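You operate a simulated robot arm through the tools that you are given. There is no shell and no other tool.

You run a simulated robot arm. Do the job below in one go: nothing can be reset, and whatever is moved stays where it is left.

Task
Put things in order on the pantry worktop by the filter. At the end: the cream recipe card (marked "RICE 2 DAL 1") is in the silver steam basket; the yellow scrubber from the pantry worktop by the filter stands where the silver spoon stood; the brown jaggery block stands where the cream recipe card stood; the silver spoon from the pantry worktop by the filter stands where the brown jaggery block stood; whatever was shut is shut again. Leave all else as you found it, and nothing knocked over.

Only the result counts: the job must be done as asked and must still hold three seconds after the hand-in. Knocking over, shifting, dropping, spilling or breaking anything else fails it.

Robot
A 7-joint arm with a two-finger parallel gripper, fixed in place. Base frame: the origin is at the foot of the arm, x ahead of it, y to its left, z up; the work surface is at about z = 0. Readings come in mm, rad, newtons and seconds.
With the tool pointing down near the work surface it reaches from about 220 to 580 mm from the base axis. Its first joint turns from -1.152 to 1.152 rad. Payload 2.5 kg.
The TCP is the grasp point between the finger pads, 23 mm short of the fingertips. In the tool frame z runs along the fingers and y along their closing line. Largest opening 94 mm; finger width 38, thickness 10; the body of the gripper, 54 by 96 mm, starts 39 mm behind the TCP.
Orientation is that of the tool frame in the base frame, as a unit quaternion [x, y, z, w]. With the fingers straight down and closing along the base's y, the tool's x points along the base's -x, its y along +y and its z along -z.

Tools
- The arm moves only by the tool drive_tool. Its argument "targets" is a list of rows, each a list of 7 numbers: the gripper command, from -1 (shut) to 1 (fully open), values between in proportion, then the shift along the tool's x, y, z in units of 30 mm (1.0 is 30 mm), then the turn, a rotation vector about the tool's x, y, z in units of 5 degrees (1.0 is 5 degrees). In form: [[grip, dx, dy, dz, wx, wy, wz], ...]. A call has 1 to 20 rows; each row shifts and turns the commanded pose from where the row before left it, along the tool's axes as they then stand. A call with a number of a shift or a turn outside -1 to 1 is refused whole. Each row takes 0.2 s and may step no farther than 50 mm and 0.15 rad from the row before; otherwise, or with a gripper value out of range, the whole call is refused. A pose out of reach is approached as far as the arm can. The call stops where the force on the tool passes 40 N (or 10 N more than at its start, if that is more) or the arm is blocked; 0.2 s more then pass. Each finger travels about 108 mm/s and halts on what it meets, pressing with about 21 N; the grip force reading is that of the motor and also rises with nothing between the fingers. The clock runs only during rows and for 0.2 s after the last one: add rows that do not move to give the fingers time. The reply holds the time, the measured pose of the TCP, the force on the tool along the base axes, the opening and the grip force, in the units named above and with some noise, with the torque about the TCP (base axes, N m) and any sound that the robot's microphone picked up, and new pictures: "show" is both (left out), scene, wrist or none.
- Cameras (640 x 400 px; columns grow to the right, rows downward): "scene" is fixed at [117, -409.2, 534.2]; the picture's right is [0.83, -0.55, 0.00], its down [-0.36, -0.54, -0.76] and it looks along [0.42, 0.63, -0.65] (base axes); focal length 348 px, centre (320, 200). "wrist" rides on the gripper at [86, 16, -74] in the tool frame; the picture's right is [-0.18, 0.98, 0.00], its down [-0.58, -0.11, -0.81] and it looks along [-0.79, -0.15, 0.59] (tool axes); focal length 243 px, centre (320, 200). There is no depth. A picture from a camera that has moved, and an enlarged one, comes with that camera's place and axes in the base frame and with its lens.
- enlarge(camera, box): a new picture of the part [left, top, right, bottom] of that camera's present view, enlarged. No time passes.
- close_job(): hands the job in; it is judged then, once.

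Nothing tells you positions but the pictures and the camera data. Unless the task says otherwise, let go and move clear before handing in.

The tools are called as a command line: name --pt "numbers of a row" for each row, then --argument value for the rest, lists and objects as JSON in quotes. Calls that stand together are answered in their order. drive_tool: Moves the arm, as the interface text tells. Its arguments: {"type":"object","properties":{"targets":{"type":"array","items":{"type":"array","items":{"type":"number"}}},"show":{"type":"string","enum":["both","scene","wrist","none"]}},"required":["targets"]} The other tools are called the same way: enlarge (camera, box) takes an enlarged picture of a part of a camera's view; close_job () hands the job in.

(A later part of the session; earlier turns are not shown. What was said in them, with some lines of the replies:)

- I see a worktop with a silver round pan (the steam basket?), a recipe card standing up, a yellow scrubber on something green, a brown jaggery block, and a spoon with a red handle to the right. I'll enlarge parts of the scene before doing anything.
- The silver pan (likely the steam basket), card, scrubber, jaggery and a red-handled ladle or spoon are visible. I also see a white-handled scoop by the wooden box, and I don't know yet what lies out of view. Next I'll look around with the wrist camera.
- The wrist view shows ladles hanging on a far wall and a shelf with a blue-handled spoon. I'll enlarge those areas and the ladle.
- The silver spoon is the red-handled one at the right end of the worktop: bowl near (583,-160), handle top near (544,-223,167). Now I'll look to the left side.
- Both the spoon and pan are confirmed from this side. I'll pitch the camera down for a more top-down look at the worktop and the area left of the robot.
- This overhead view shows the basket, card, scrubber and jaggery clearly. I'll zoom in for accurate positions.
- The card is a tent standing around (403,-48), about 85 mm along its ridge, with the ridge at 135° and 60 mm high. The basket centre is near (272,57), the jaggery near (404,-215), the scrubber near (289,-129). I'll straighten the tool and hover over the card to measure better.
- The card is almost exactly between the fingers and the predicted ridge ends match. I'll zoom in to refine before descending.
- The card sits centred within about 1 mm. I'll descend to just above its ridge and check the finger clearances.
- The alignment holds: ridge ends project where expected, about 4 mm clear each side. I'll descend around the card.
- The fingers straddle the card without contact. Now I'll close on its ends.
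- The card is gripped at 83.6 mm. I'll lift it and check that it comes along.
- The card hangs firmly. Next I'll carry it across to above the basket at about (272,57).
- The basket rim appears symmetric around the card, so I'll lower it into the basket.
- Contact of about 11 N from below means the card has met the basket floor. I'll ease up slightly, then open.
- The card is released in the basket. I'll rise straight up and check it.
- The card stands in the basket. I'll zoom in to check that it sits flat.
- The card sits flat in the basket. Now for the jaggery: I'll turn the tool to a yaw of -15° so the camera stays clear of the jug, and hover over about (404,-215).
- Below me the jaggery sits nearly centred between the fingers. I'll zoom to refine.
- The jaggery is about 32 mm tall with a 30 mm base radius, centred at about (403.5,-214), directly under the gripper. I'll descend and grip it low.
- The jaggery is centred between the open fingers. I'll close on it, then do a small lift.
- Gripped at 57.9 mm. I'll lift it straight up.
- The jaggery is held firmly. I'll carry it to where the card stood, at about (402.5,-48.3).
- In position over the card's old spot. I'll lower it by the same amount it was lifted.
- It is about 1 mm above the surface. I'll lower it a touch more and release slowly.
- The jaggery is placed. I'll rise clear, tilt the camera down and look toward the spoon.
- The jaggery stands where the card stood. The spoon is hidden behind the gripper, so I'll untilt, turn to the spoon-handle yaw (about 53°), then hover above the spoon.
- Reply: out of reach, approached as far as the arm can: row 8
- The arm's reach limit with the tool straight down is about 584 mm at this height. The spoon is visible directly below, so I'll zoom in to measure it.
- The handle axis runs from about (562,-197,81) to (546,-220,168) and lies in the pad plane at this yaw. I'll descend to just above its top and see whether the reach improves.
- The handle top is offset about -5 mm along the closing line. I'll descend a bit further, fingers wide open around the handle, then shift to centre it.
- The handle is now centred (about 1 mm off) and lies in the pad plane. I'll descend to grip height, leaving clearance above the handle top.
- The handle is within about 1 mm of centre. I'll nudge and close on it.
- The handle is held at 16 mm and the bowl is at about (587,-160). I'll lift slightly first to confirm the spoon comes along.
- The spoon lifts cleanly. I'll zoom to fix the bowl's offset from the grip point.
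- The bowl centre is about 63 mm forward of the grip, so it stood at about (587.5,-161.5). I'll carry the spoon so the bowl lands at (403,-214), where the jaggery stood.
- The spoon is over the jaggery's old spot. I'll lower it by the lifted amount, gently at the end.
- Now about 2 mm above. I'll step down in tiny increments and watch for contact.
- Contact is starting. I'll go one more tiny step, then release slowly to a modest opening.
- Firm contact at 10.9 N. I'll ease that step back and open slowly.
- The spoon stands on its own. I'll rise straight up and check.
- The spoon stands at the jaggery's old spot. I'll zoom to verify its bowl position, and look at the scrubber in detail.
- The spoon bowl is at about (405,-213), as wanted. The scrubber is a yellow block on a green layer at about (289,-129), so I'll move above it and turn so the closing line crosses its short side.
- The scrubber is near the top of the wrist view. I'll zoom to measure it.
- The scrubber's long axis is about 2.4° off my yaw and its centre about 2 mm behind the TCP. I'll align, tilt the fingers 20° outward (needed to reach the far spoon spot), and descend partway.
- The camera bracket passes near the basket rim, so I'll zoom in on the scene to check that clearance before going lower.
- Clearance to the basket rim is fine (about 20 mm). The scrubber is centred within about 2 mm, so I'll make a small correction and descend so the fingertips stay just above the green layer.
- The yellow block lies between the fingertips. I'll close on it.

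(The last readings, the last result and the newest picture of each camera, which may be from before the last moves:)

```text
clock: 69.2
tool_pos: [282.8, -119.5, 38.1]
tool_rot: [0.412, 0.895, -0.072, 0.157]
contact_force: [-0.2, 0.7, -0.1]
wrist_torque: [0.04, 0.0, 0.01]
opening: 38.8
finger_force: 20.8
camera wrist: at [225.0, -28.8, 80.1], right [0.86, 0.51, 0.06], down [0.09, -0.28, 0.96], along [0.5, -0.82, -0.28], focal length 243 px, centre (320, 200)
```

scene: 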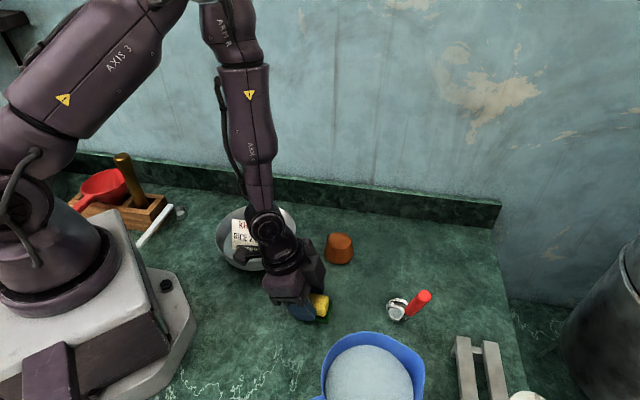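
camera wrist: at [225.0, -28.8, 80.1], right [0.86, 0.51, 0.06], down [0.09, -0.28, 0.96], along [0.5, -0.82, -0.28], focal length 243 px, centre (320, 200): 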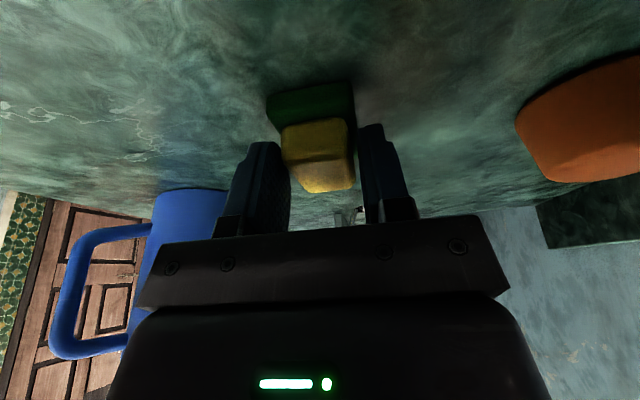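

Gripped at 38.8 mm. I'll lift a little and see whether the green layer comes along.

enlarge --camera "wrist" --box '[220, 60, 420, 240]'

drive_tool --pt "-0.6 -0.068 0 -0.188 0 0 0" --pt "-0.6 -0.114 0 -0.313 0 0 0" --pt "-0.6 -0.171 0 -0.47 0 0 0" --pt "-0.6 0 0 0 0 0 0" --show "both"

```text
2.22 times, centred on (320, 150) of wrist
camera zoom: at [225.0, -28.8, 80.1], right [0.86, 0.51, 0.06], down [0.09, -0.28, 0.96], along [0.5, -0.82, -0.28], focal length 539 px, centre (320, 311)
```

zoom: 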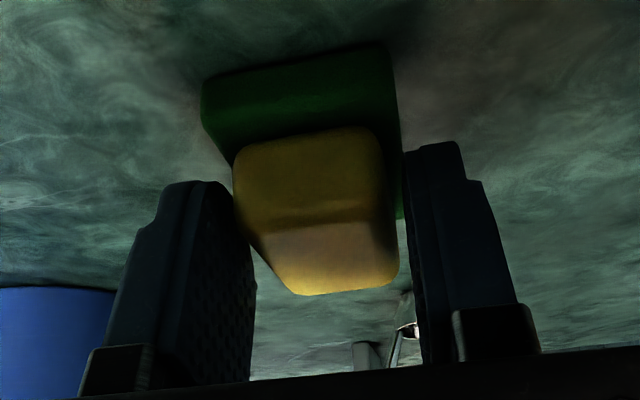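

```text
clock: 70.2
tool_pos: [283.7, -120.1, 70.9]
tool_rot: [0.411, 0.895, -0.071, 0.157]
contact_force: [-1.1, 0.1, 0.1]
wrist_torque: [-0.01, 0.02, -0.01]
opening: 38.8
finger_force: 20.3
camera wrist: at [224.9, -28.8, 111.0], right [0.86, 0.51, 0.06], down [0.09, -0.28, 0.96], along [0.5, -0.82, -0.28], focal length 243 px, centre (320, 200)
```

scene: 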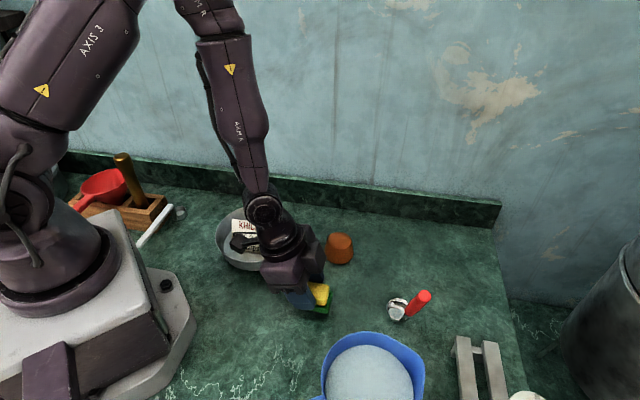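
wrist: 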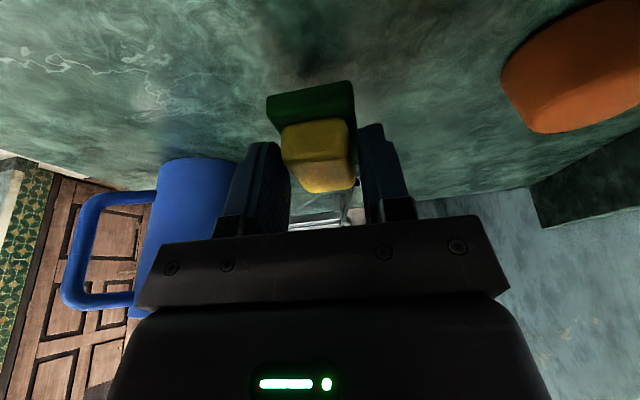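

The green layer lifts with the yellow, so it's a single scrubber. I'll raise it further and carry it to where the spoon stood, with the TCP at about (582,-155).

drive_tool --pt "-0.6 -0.228 0 -0.627 0 0 0" --pt "-0.6 -0.228 0 -0.627 0 0 0" --pt "-0.6 -0.867 0.849 0.3157 0 0 0" --pt "-0.6 -0.867 0.849 0.3157 0 0 0" --pt "-0.6 -0.867 0.849 0.3157 0 0 0" --pt "-0.6 -0.867 0.849 0.3157 0 0 0" --pt "-0.6 -0.867 0.849 0.3157 0 0 0" --pt "-0.6 -0.867 0.849 0.3157 0 0 0" --pt "-0.6 0 0 0 0 0 0" --show "both"

```text
clock: 72.2
tool_pos: [508.4, -147.5, 109.3]
tool_rot: [0.412, 0.895, -0.072, 0.158]
contact_force: [0.2, -0.8, -0.7]
wrist_torque: [-0.04, 0.0, 0.03]
opening: 31.3
finger_force: 21.1
camera wrist: at [449.3, -55.0, 149.9], right [0.86, 0.51, 0.06], down [0.09, -0.28, 0.96], along [0.5, -0.82, -0.29], focal length 243 px, centre (320, 200)
```

scene: 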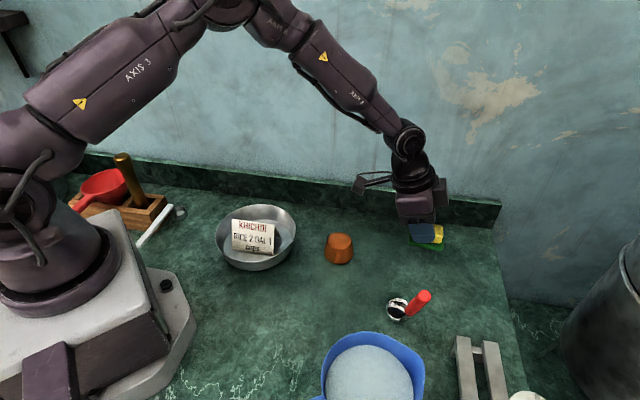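
wrist: 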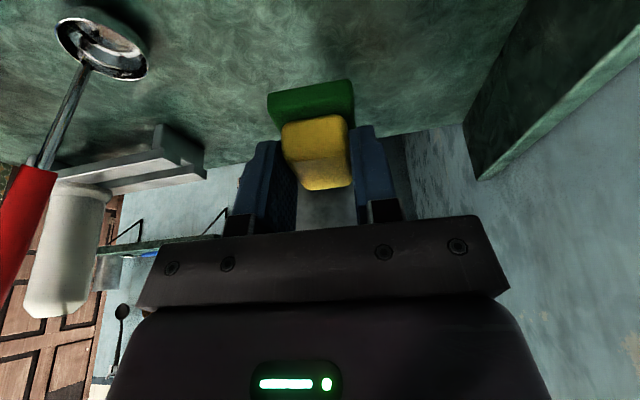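

The opening dropped from 38.8 to 31.3 mm, so the grip changed. I'll zoom in to see how the scrubber is held.

enlarge --camera "wrist" --box '[220, 60, 420, 240]'

enlarge --camera "scene" --box '[370, 160, 490, 270]'

```text
2.22 times, centred on (320, 150) of wrist
camera zoom: at [449.3, -55.0, 149.9], right [0.86, 0.51, 0.06], down [0.09, -0.28, 0.96], along [0.5, -0.82, -0.29], focal length 539 px, centre (320, 311)
```

zoom: 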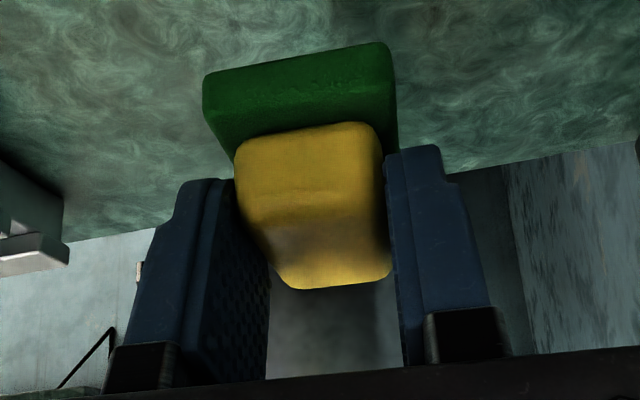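

```text
3.64 times, centred on (430, 215) of scene
camera zoom: at [117.0, -409.2, 534.2], right [0.83, -0.55, 0.0], down [-0.36, -0.54, -0.76], along [0.42, 0.63, -0.65], focal length 1265 px, centre (-80, 146)
```

zoom: 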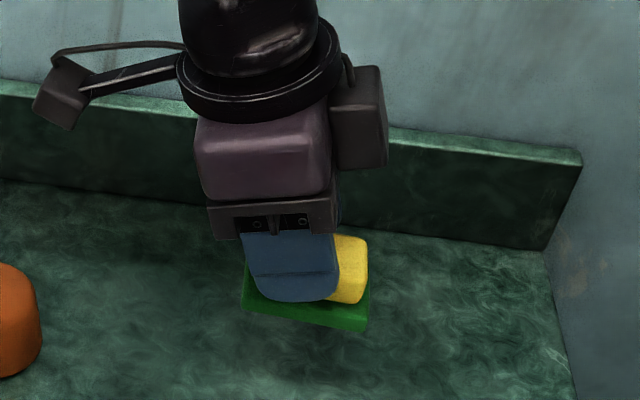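

The fingers settled from the green edge onto the yellow block, and the scrubber is still level and held. Its centre is about (6,-8.5) from the TCP, so I'll move the remaining distance.

drive_tool --pt "-0.6 -0.548 0.576 0.1997 0 0 0" --pt "-0.6 -0.548 0.576 0.1997 0 0 0" --pt "-0.6 -0.548 0.576 0.1997 0 0 0" --pt "-0.6 0 0 0 0 0 0" --pt "-0.6 0 0 0 0 0 0" --show "both"

```text
clock: 73.4
tool_pos: [581.4, -152.5, 109.6]
tool_rot: [0.412, 0.894, -0.073, 0.158]
contact_force: [-0.1, -0.2, -1.0]
wrist_torque: [-0.01, -0.01, 0.0]
opening: 31.0
finger_force: 20.4
camera wrist: at [523.1, -61.3, 151.0], right [0.86, 0.51, 0.06], down [0.09, -0.28, 0.96], along [0.5, -0.82, -0.28], focal length 243 px, centre (320, 200)
```

scene: 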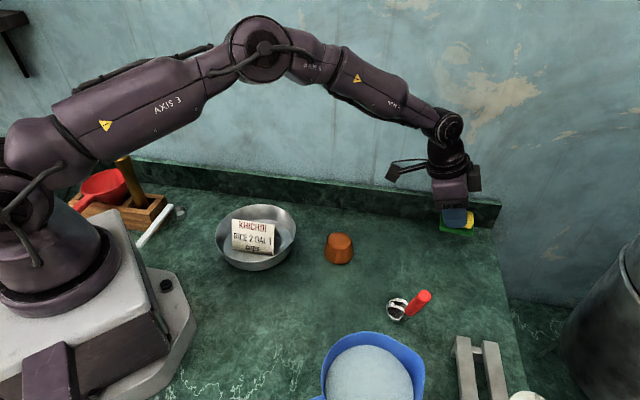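
wrist: 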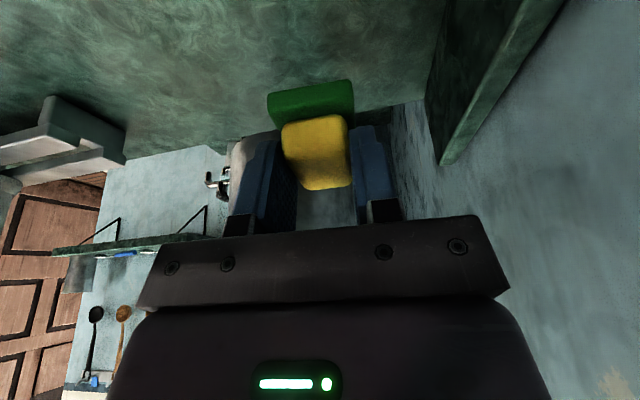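

In position above the spoon's old spot. I'll lower most of the way.

drive_tool --pt "-0.6 0.171 0 0.4698 0 0 0" --pt "-0.6 0.171 0 0.4698 0 0 0" --pt "-0.6 0.171 0 0.4698 0 0 0" --pt "-0.6 0.171 0 0.4698 0 0 0" --pt "-0.6 0 0 0 0 0 0" --show "both"

```text
clock: 74.6
tool_pos: [581.2, -153.8, 49.4]
tool_rot: [0.411, 0.895, -0.072, 0.158]
contact_force: [0.7, 0.1, -1.5]
wrist_torque: [-0.01, -0.01, 0.0]
opening: 31.0
finger_force: 20.8
camera wrist: at [522.7, -61.2, 90.5], right [0.86, 0.51, 0.06], down [0.09, -0.28, 0.96], along [0.5, -0.82, -0.28], focal length 243 px, centre (320, 200)
```

scene: 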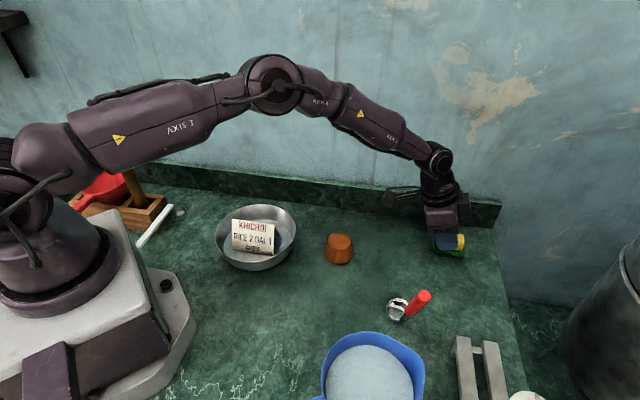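
wrist: 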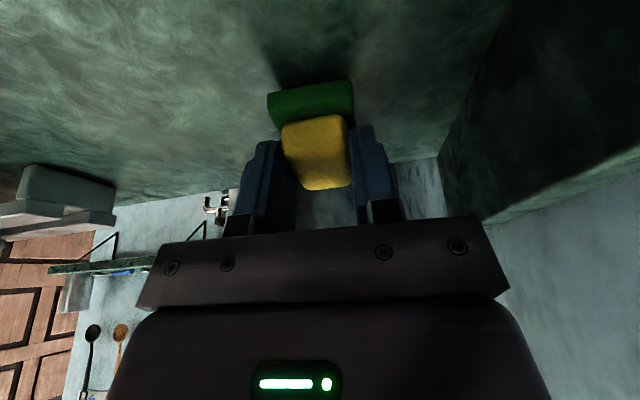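

About 8–10 mm to go. I'll step down slowly, watching the force.

drive_tool --pt "-0.6 0.0342 0 0.094 0 0 0" --pt "-0.6 0.0228 0 0.0626 0 0 0" --pt "-0.6 0 0 0 0 0 0" --show "none"

drive_tool --pt "-0.6 0.0171 0 0.047 0 0 0" --pt "-0.6 0 0 0 0 0 0" --show "none"

```text
clock: 75.4
tool_pos: [579.6, -152.8, 45.3]
tool_rot: [0.412, 0.895, -0.073, 0.158]
contact_force: [-0.6, -0.3, 0.2]
wrist_torque: [-0.01, 0.01, -0.01]
opening: 30.9
finger_force: 21.0
```

```text
clock: 76.0
tool_pos: [580.5, -152.5, 43.5]
tool_rot: [0.412, 0.894, -0.073, 0.158]
contact_force: [0.0, 0.1, -0.7]
wrist_torque: [0.0, 0.01, 0.03]
opening: 31.3
finger_force: 21.1
```

drive_tool --pt "-0.6 0.0171 0 0.047 0 0 0" --pt "-0.6 0 0 0 0 0 0" --show "none"

drive_tool --pt "-0.6 0.0114 0 0.0313 0 0 0" --pt "-0.6 0 0 0 0 0 0" --show "wrist"

```text
clock: 76.6
tool_pos: [580.7, -152.3, 41.8]
tool_rot: [0.412, 0.895, -0.073, 0.157]
contact_force: [0.3, 0.0, 0.4]
wrist_torque: [0.03, -0.01, 0.02]
opening: 31.1
finger_force: 20.5
```

```text
clock: 77.2
tool_pos: [580.4, -152.6, 41.4]
tool_rot: [0.411, 0.895, -0.073, 0.158]
contact_force: [-0.7, 0.6, 2.2]
wrist_torque: [0.06, 0.04, 0.03]
opening: 31.2
finger_force: 20.7
camera wrist: at [522.6, -61.0, 82.3], right [0.86, 0.51, 0.06], down [0.09, -0.28, 0.96], along [0.5, -0.82, -0.28], focal length 243 px, centre (320, 200)
```

wrist: 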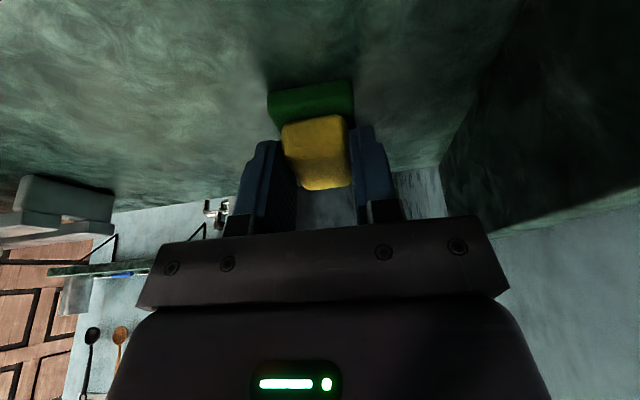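

First light contact at 2.2 N. I'll make one small step more, then open gently.

drive_tool --pt "-0.6 0.006 0 0.0157 0 0 0" --pt "-0.6 0 0 0 0 0 0" --pt "-0.25 0 0 0 0 0 0" --pt "-0.1 0 0 0 0 0 0" --pt "0.1 0 0 0 0 0 0" --pt "0.3 0 0 0 0 0 0" --pt "0.3 0 0 0 0 0 0" --show "both"

```text
clock: 78.8
tool_pos: [580.8, -152.7, 41.3]
tool_rot: [0.411, 0.895, -0.072, 0.157]
contact_force: [-0.6, -0.1, -0.3]
wrist_torque: [0.01, 0.01, 0.01]
opening: 61.2
finger_force: 0.0
camera wrist: at [522.6, -60.9, 81.5], right [0.86, 0.51, 0.06], down [0.09, -0.28, 0.96], along [0.5, -0.82, -0.28], focal length 243 px, centre (320, 200)
```

scene: 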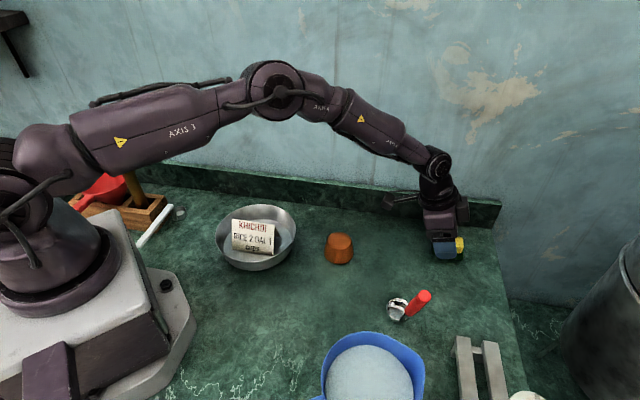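
wrist: 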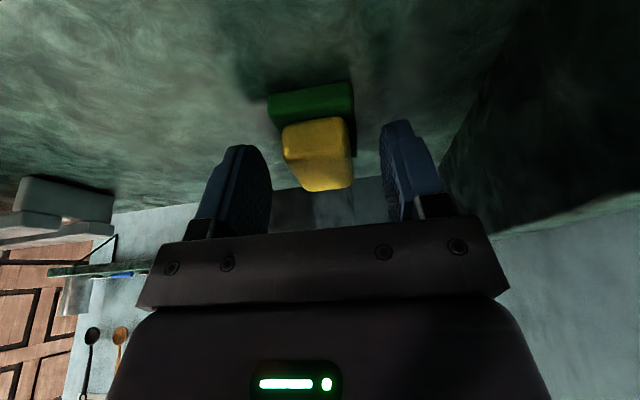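

Released. I'll rise straight up and check the scrubber.

drive_tool --pt "0.3 -0.1 0 -0.275 0 0 0" --pt "0.3 -0.194 0 -0.533 0 0 0" --pt "0.3 -0.22 0 -0.604 0 0 0" --pt "0.3 -0.22 0 -0.604 0 0 0" --pt "0.3 0 0 0 0 0 0" --show "both"

```text
clock: 80.0
tool_pos: [579.5, -151.8, 105.6]
tool_rot: [0.412, 0.894, -0.073, 0.158]
contact_force: [-0.1, -0.8, -0.7]
wrist_torque: [-0.05, 0.0, 0.02]
opening: 61.0
finger_force: 0.1
camera wrist: at [522.4, -60.5, 145.6], right [0.86, 0.51, 0.06], down [0.09, -0.28, 0.96], along [0.5, -0.82, -0.28], focal length 243 px, centre (320, 200)
```

scene: 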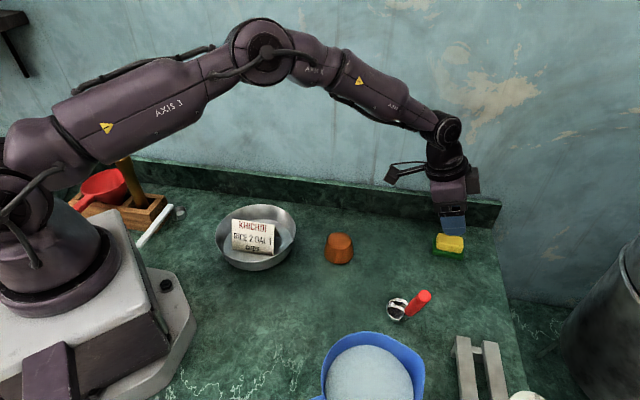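
wrist: 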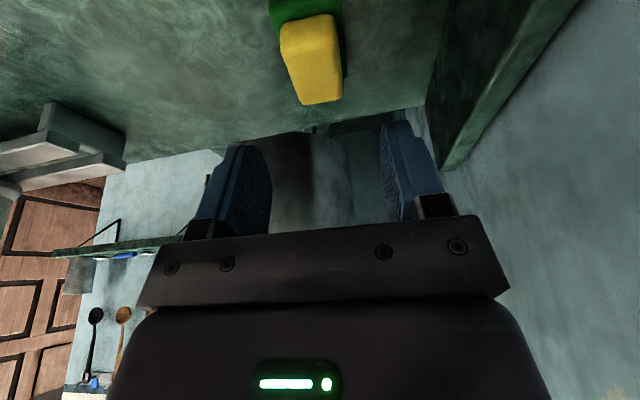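

The scrubber sits where the spoon bowl was. I'll zoom to verify it precisely, along with the others.

enlarge --camera "scene" --box '[410, 215, 490, 275]'

enlarge --camera "scene" --box '[310, 220, 370, 275]'

```text
6.67 times, centred on (450, 245) of scene
camera zoom: at [117.0, -409.2, 534.2], right [0.83, -0.55, 0.0], down [-0.36, -0.54, -0.76], along [0.42, 0.63, -0.65], focal length 2319 px, centre (-547, -100)
```

zoom: 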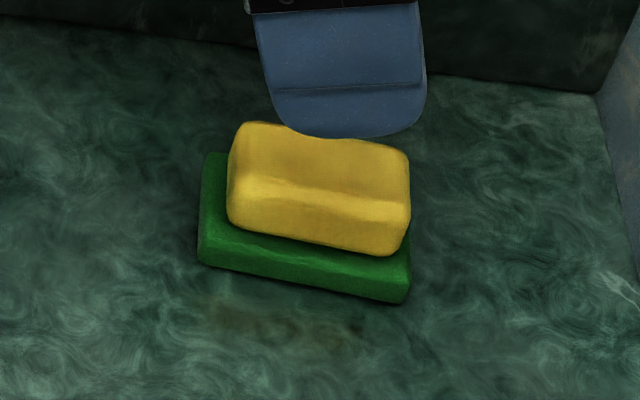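

```text
7.27 times, centred on (340, 248) of scene
camera zoom: at [117.0, -409.2, 534.2], right [0.83, -0.55, 0.0], down [-0.36, -0.54, -0.76], along [0.42, 0.63, -0.65], focal length 2530 px, centre (174, -146)
```

zoom: 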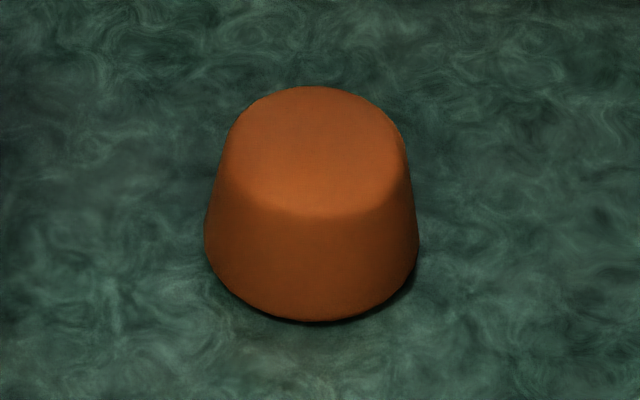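

All placements check out: scrubber at about (590,-162), jaggery upright on the card's spot. I'll retreat up and back, then straighten the tool.

drive_tool --pt "0.3 0.399 0 -0.855 0 0 0" --pt "0.3 0.399 0 -0.855 0 0 0" --pt "0.3 0.399 0 -0.855 0 0 0" --pt "0.3 0.399 0 -0.855 0 0 0" --pt "0.3 0.399 0 -0.855 0 0 0" --pt "0.3 0.399 0 -0.855 0 0 0" --pt "0.5 0 0 0 0 1 0" --pt "0.7 0 0 0 0 1 0" --pt "1 0 0 0 0 1 0" --pt "1 0 0 0 0 1 0" --pt "1 0.7 0 -0.5 0 0 0" --pt "1 0.7 0 -0.5 0 0 0" --pt "1 0.7 0 -0.5 0 0 0" --pt "1 0.7 0 -0.5 0 0 0" --pt "1 0 0 0 0 0 0" --show "both"

```text
clock: 83.2
tool_pos: [448.8, 2.9, 285.8]
tool_rot: [0.418, 0.908, 0.0, 0.0]
contact_force: [-0.4, 0.4, -0.2]
wrist_torque: [0.02, -0.01, 0.03]
opening: 94.4
finger_force: 0.1
camera wrist: at [403.1, 79.0, 360.2], right [0.87, 0.5, 0.0], down [0.3, -0.51, 0.81], along [0.4, -0.7, -0.59], focal length 243 px, centre (320, 200)
```

scene: 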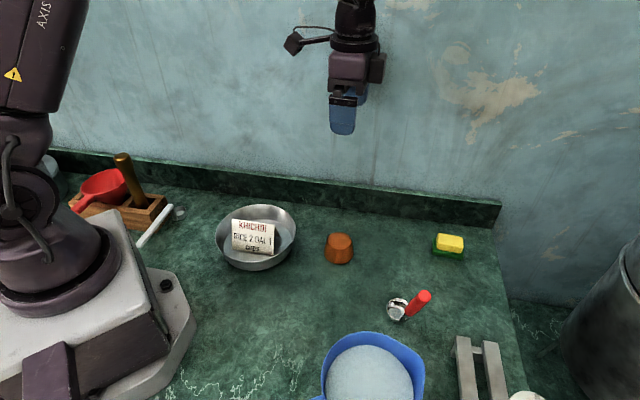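
wrist: 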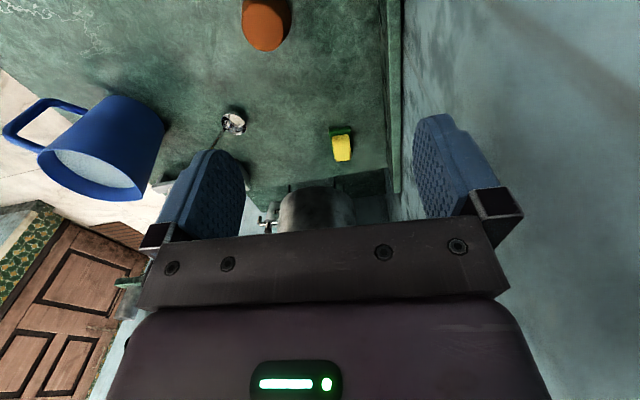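

Everything stands as intended: card in the basket, jaggery on the card's spot, spoon on the jaggery's spot, scrubber on the spoon's spot. I'll take one last zoom to confirm stability before handing in.

enlarge --camera "scene" --box '[360, 270, 456, 330]'

enlarge --camera "scene" --box '[200, 180, 480, 340]'

```text
6.67 times, centred on (408, 300) of scene
camera zoom: at [117.0, -409.2, 534.2], right [0.83, -0.55, 0.0], down [-0.36, -0.54, -0.76], along [0.42, 0.63, -0.65], focal length 2319 px, centre (-267, -467)
```

zoom: 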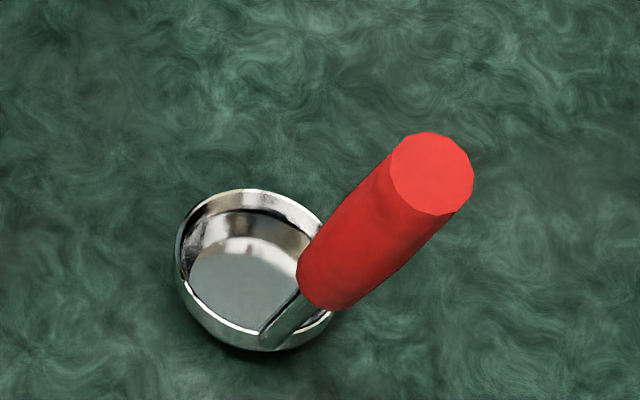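

```text
2.29 times, centred on (340, 260) of scene
camera zoom: at [117.0, -409.2, 534.2], right [0.83, -0.55, 0.0], down [-0.36, -0.54, -0.76], along [0.42, 0.63, -0.65], focal length 795 px, centre (274, 63)
```

zoom: 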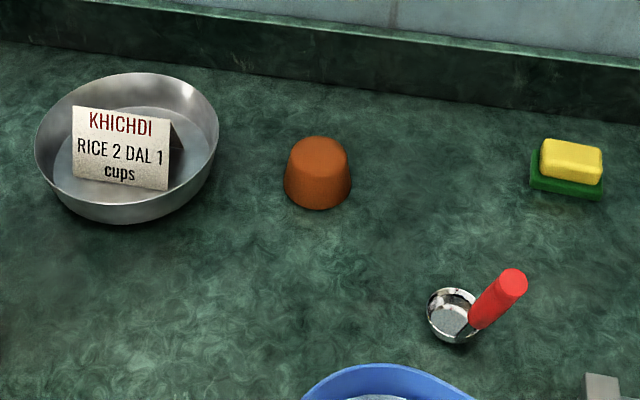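

The spoon hasn't moved since I let go of it. The card, jaggery, spoon and scrubber are all in their places, nothing was opened, and the arm is clear, so I'm handing in.

close_job

```text
The job is handed in.
```

The worktop is arranged as you asked, and I've handed the job in. The last pictures showed everything upright and still. I don't have the judge's result, and nothing could be checked after hand-in.

| Object | Where it is now | How close (estimated from the camera pictures) |
|---|---|---|
| Cream recipe card | Standing flat in the silver steam basket | Near the centre of the basket |
| Brown jaggery block | Where the recipe card stood | Within about 2 mm |
| Silver spoon (red handle) | Where the jaggery block stood | Bowl within about 3 mm |
| Yellow scrubber | Where the spoon's bowl stood | Within about 3 mm |

- **Which spoon:** I took the silver spoon to be the red-handled one standing on this worktop. Similar spoons lie on a wall shelf, and I left those alone.
- **Scrubber:** the green layer under the yellow block lifted with it, so I moved them together as one piece. It slipped slightly in the grip on the way but stayed level.
- **Everything else:** I opened nothing, so there was nothing to shut. I saw nothing else moved or knocked over. The gripper is open and clear of the objects.
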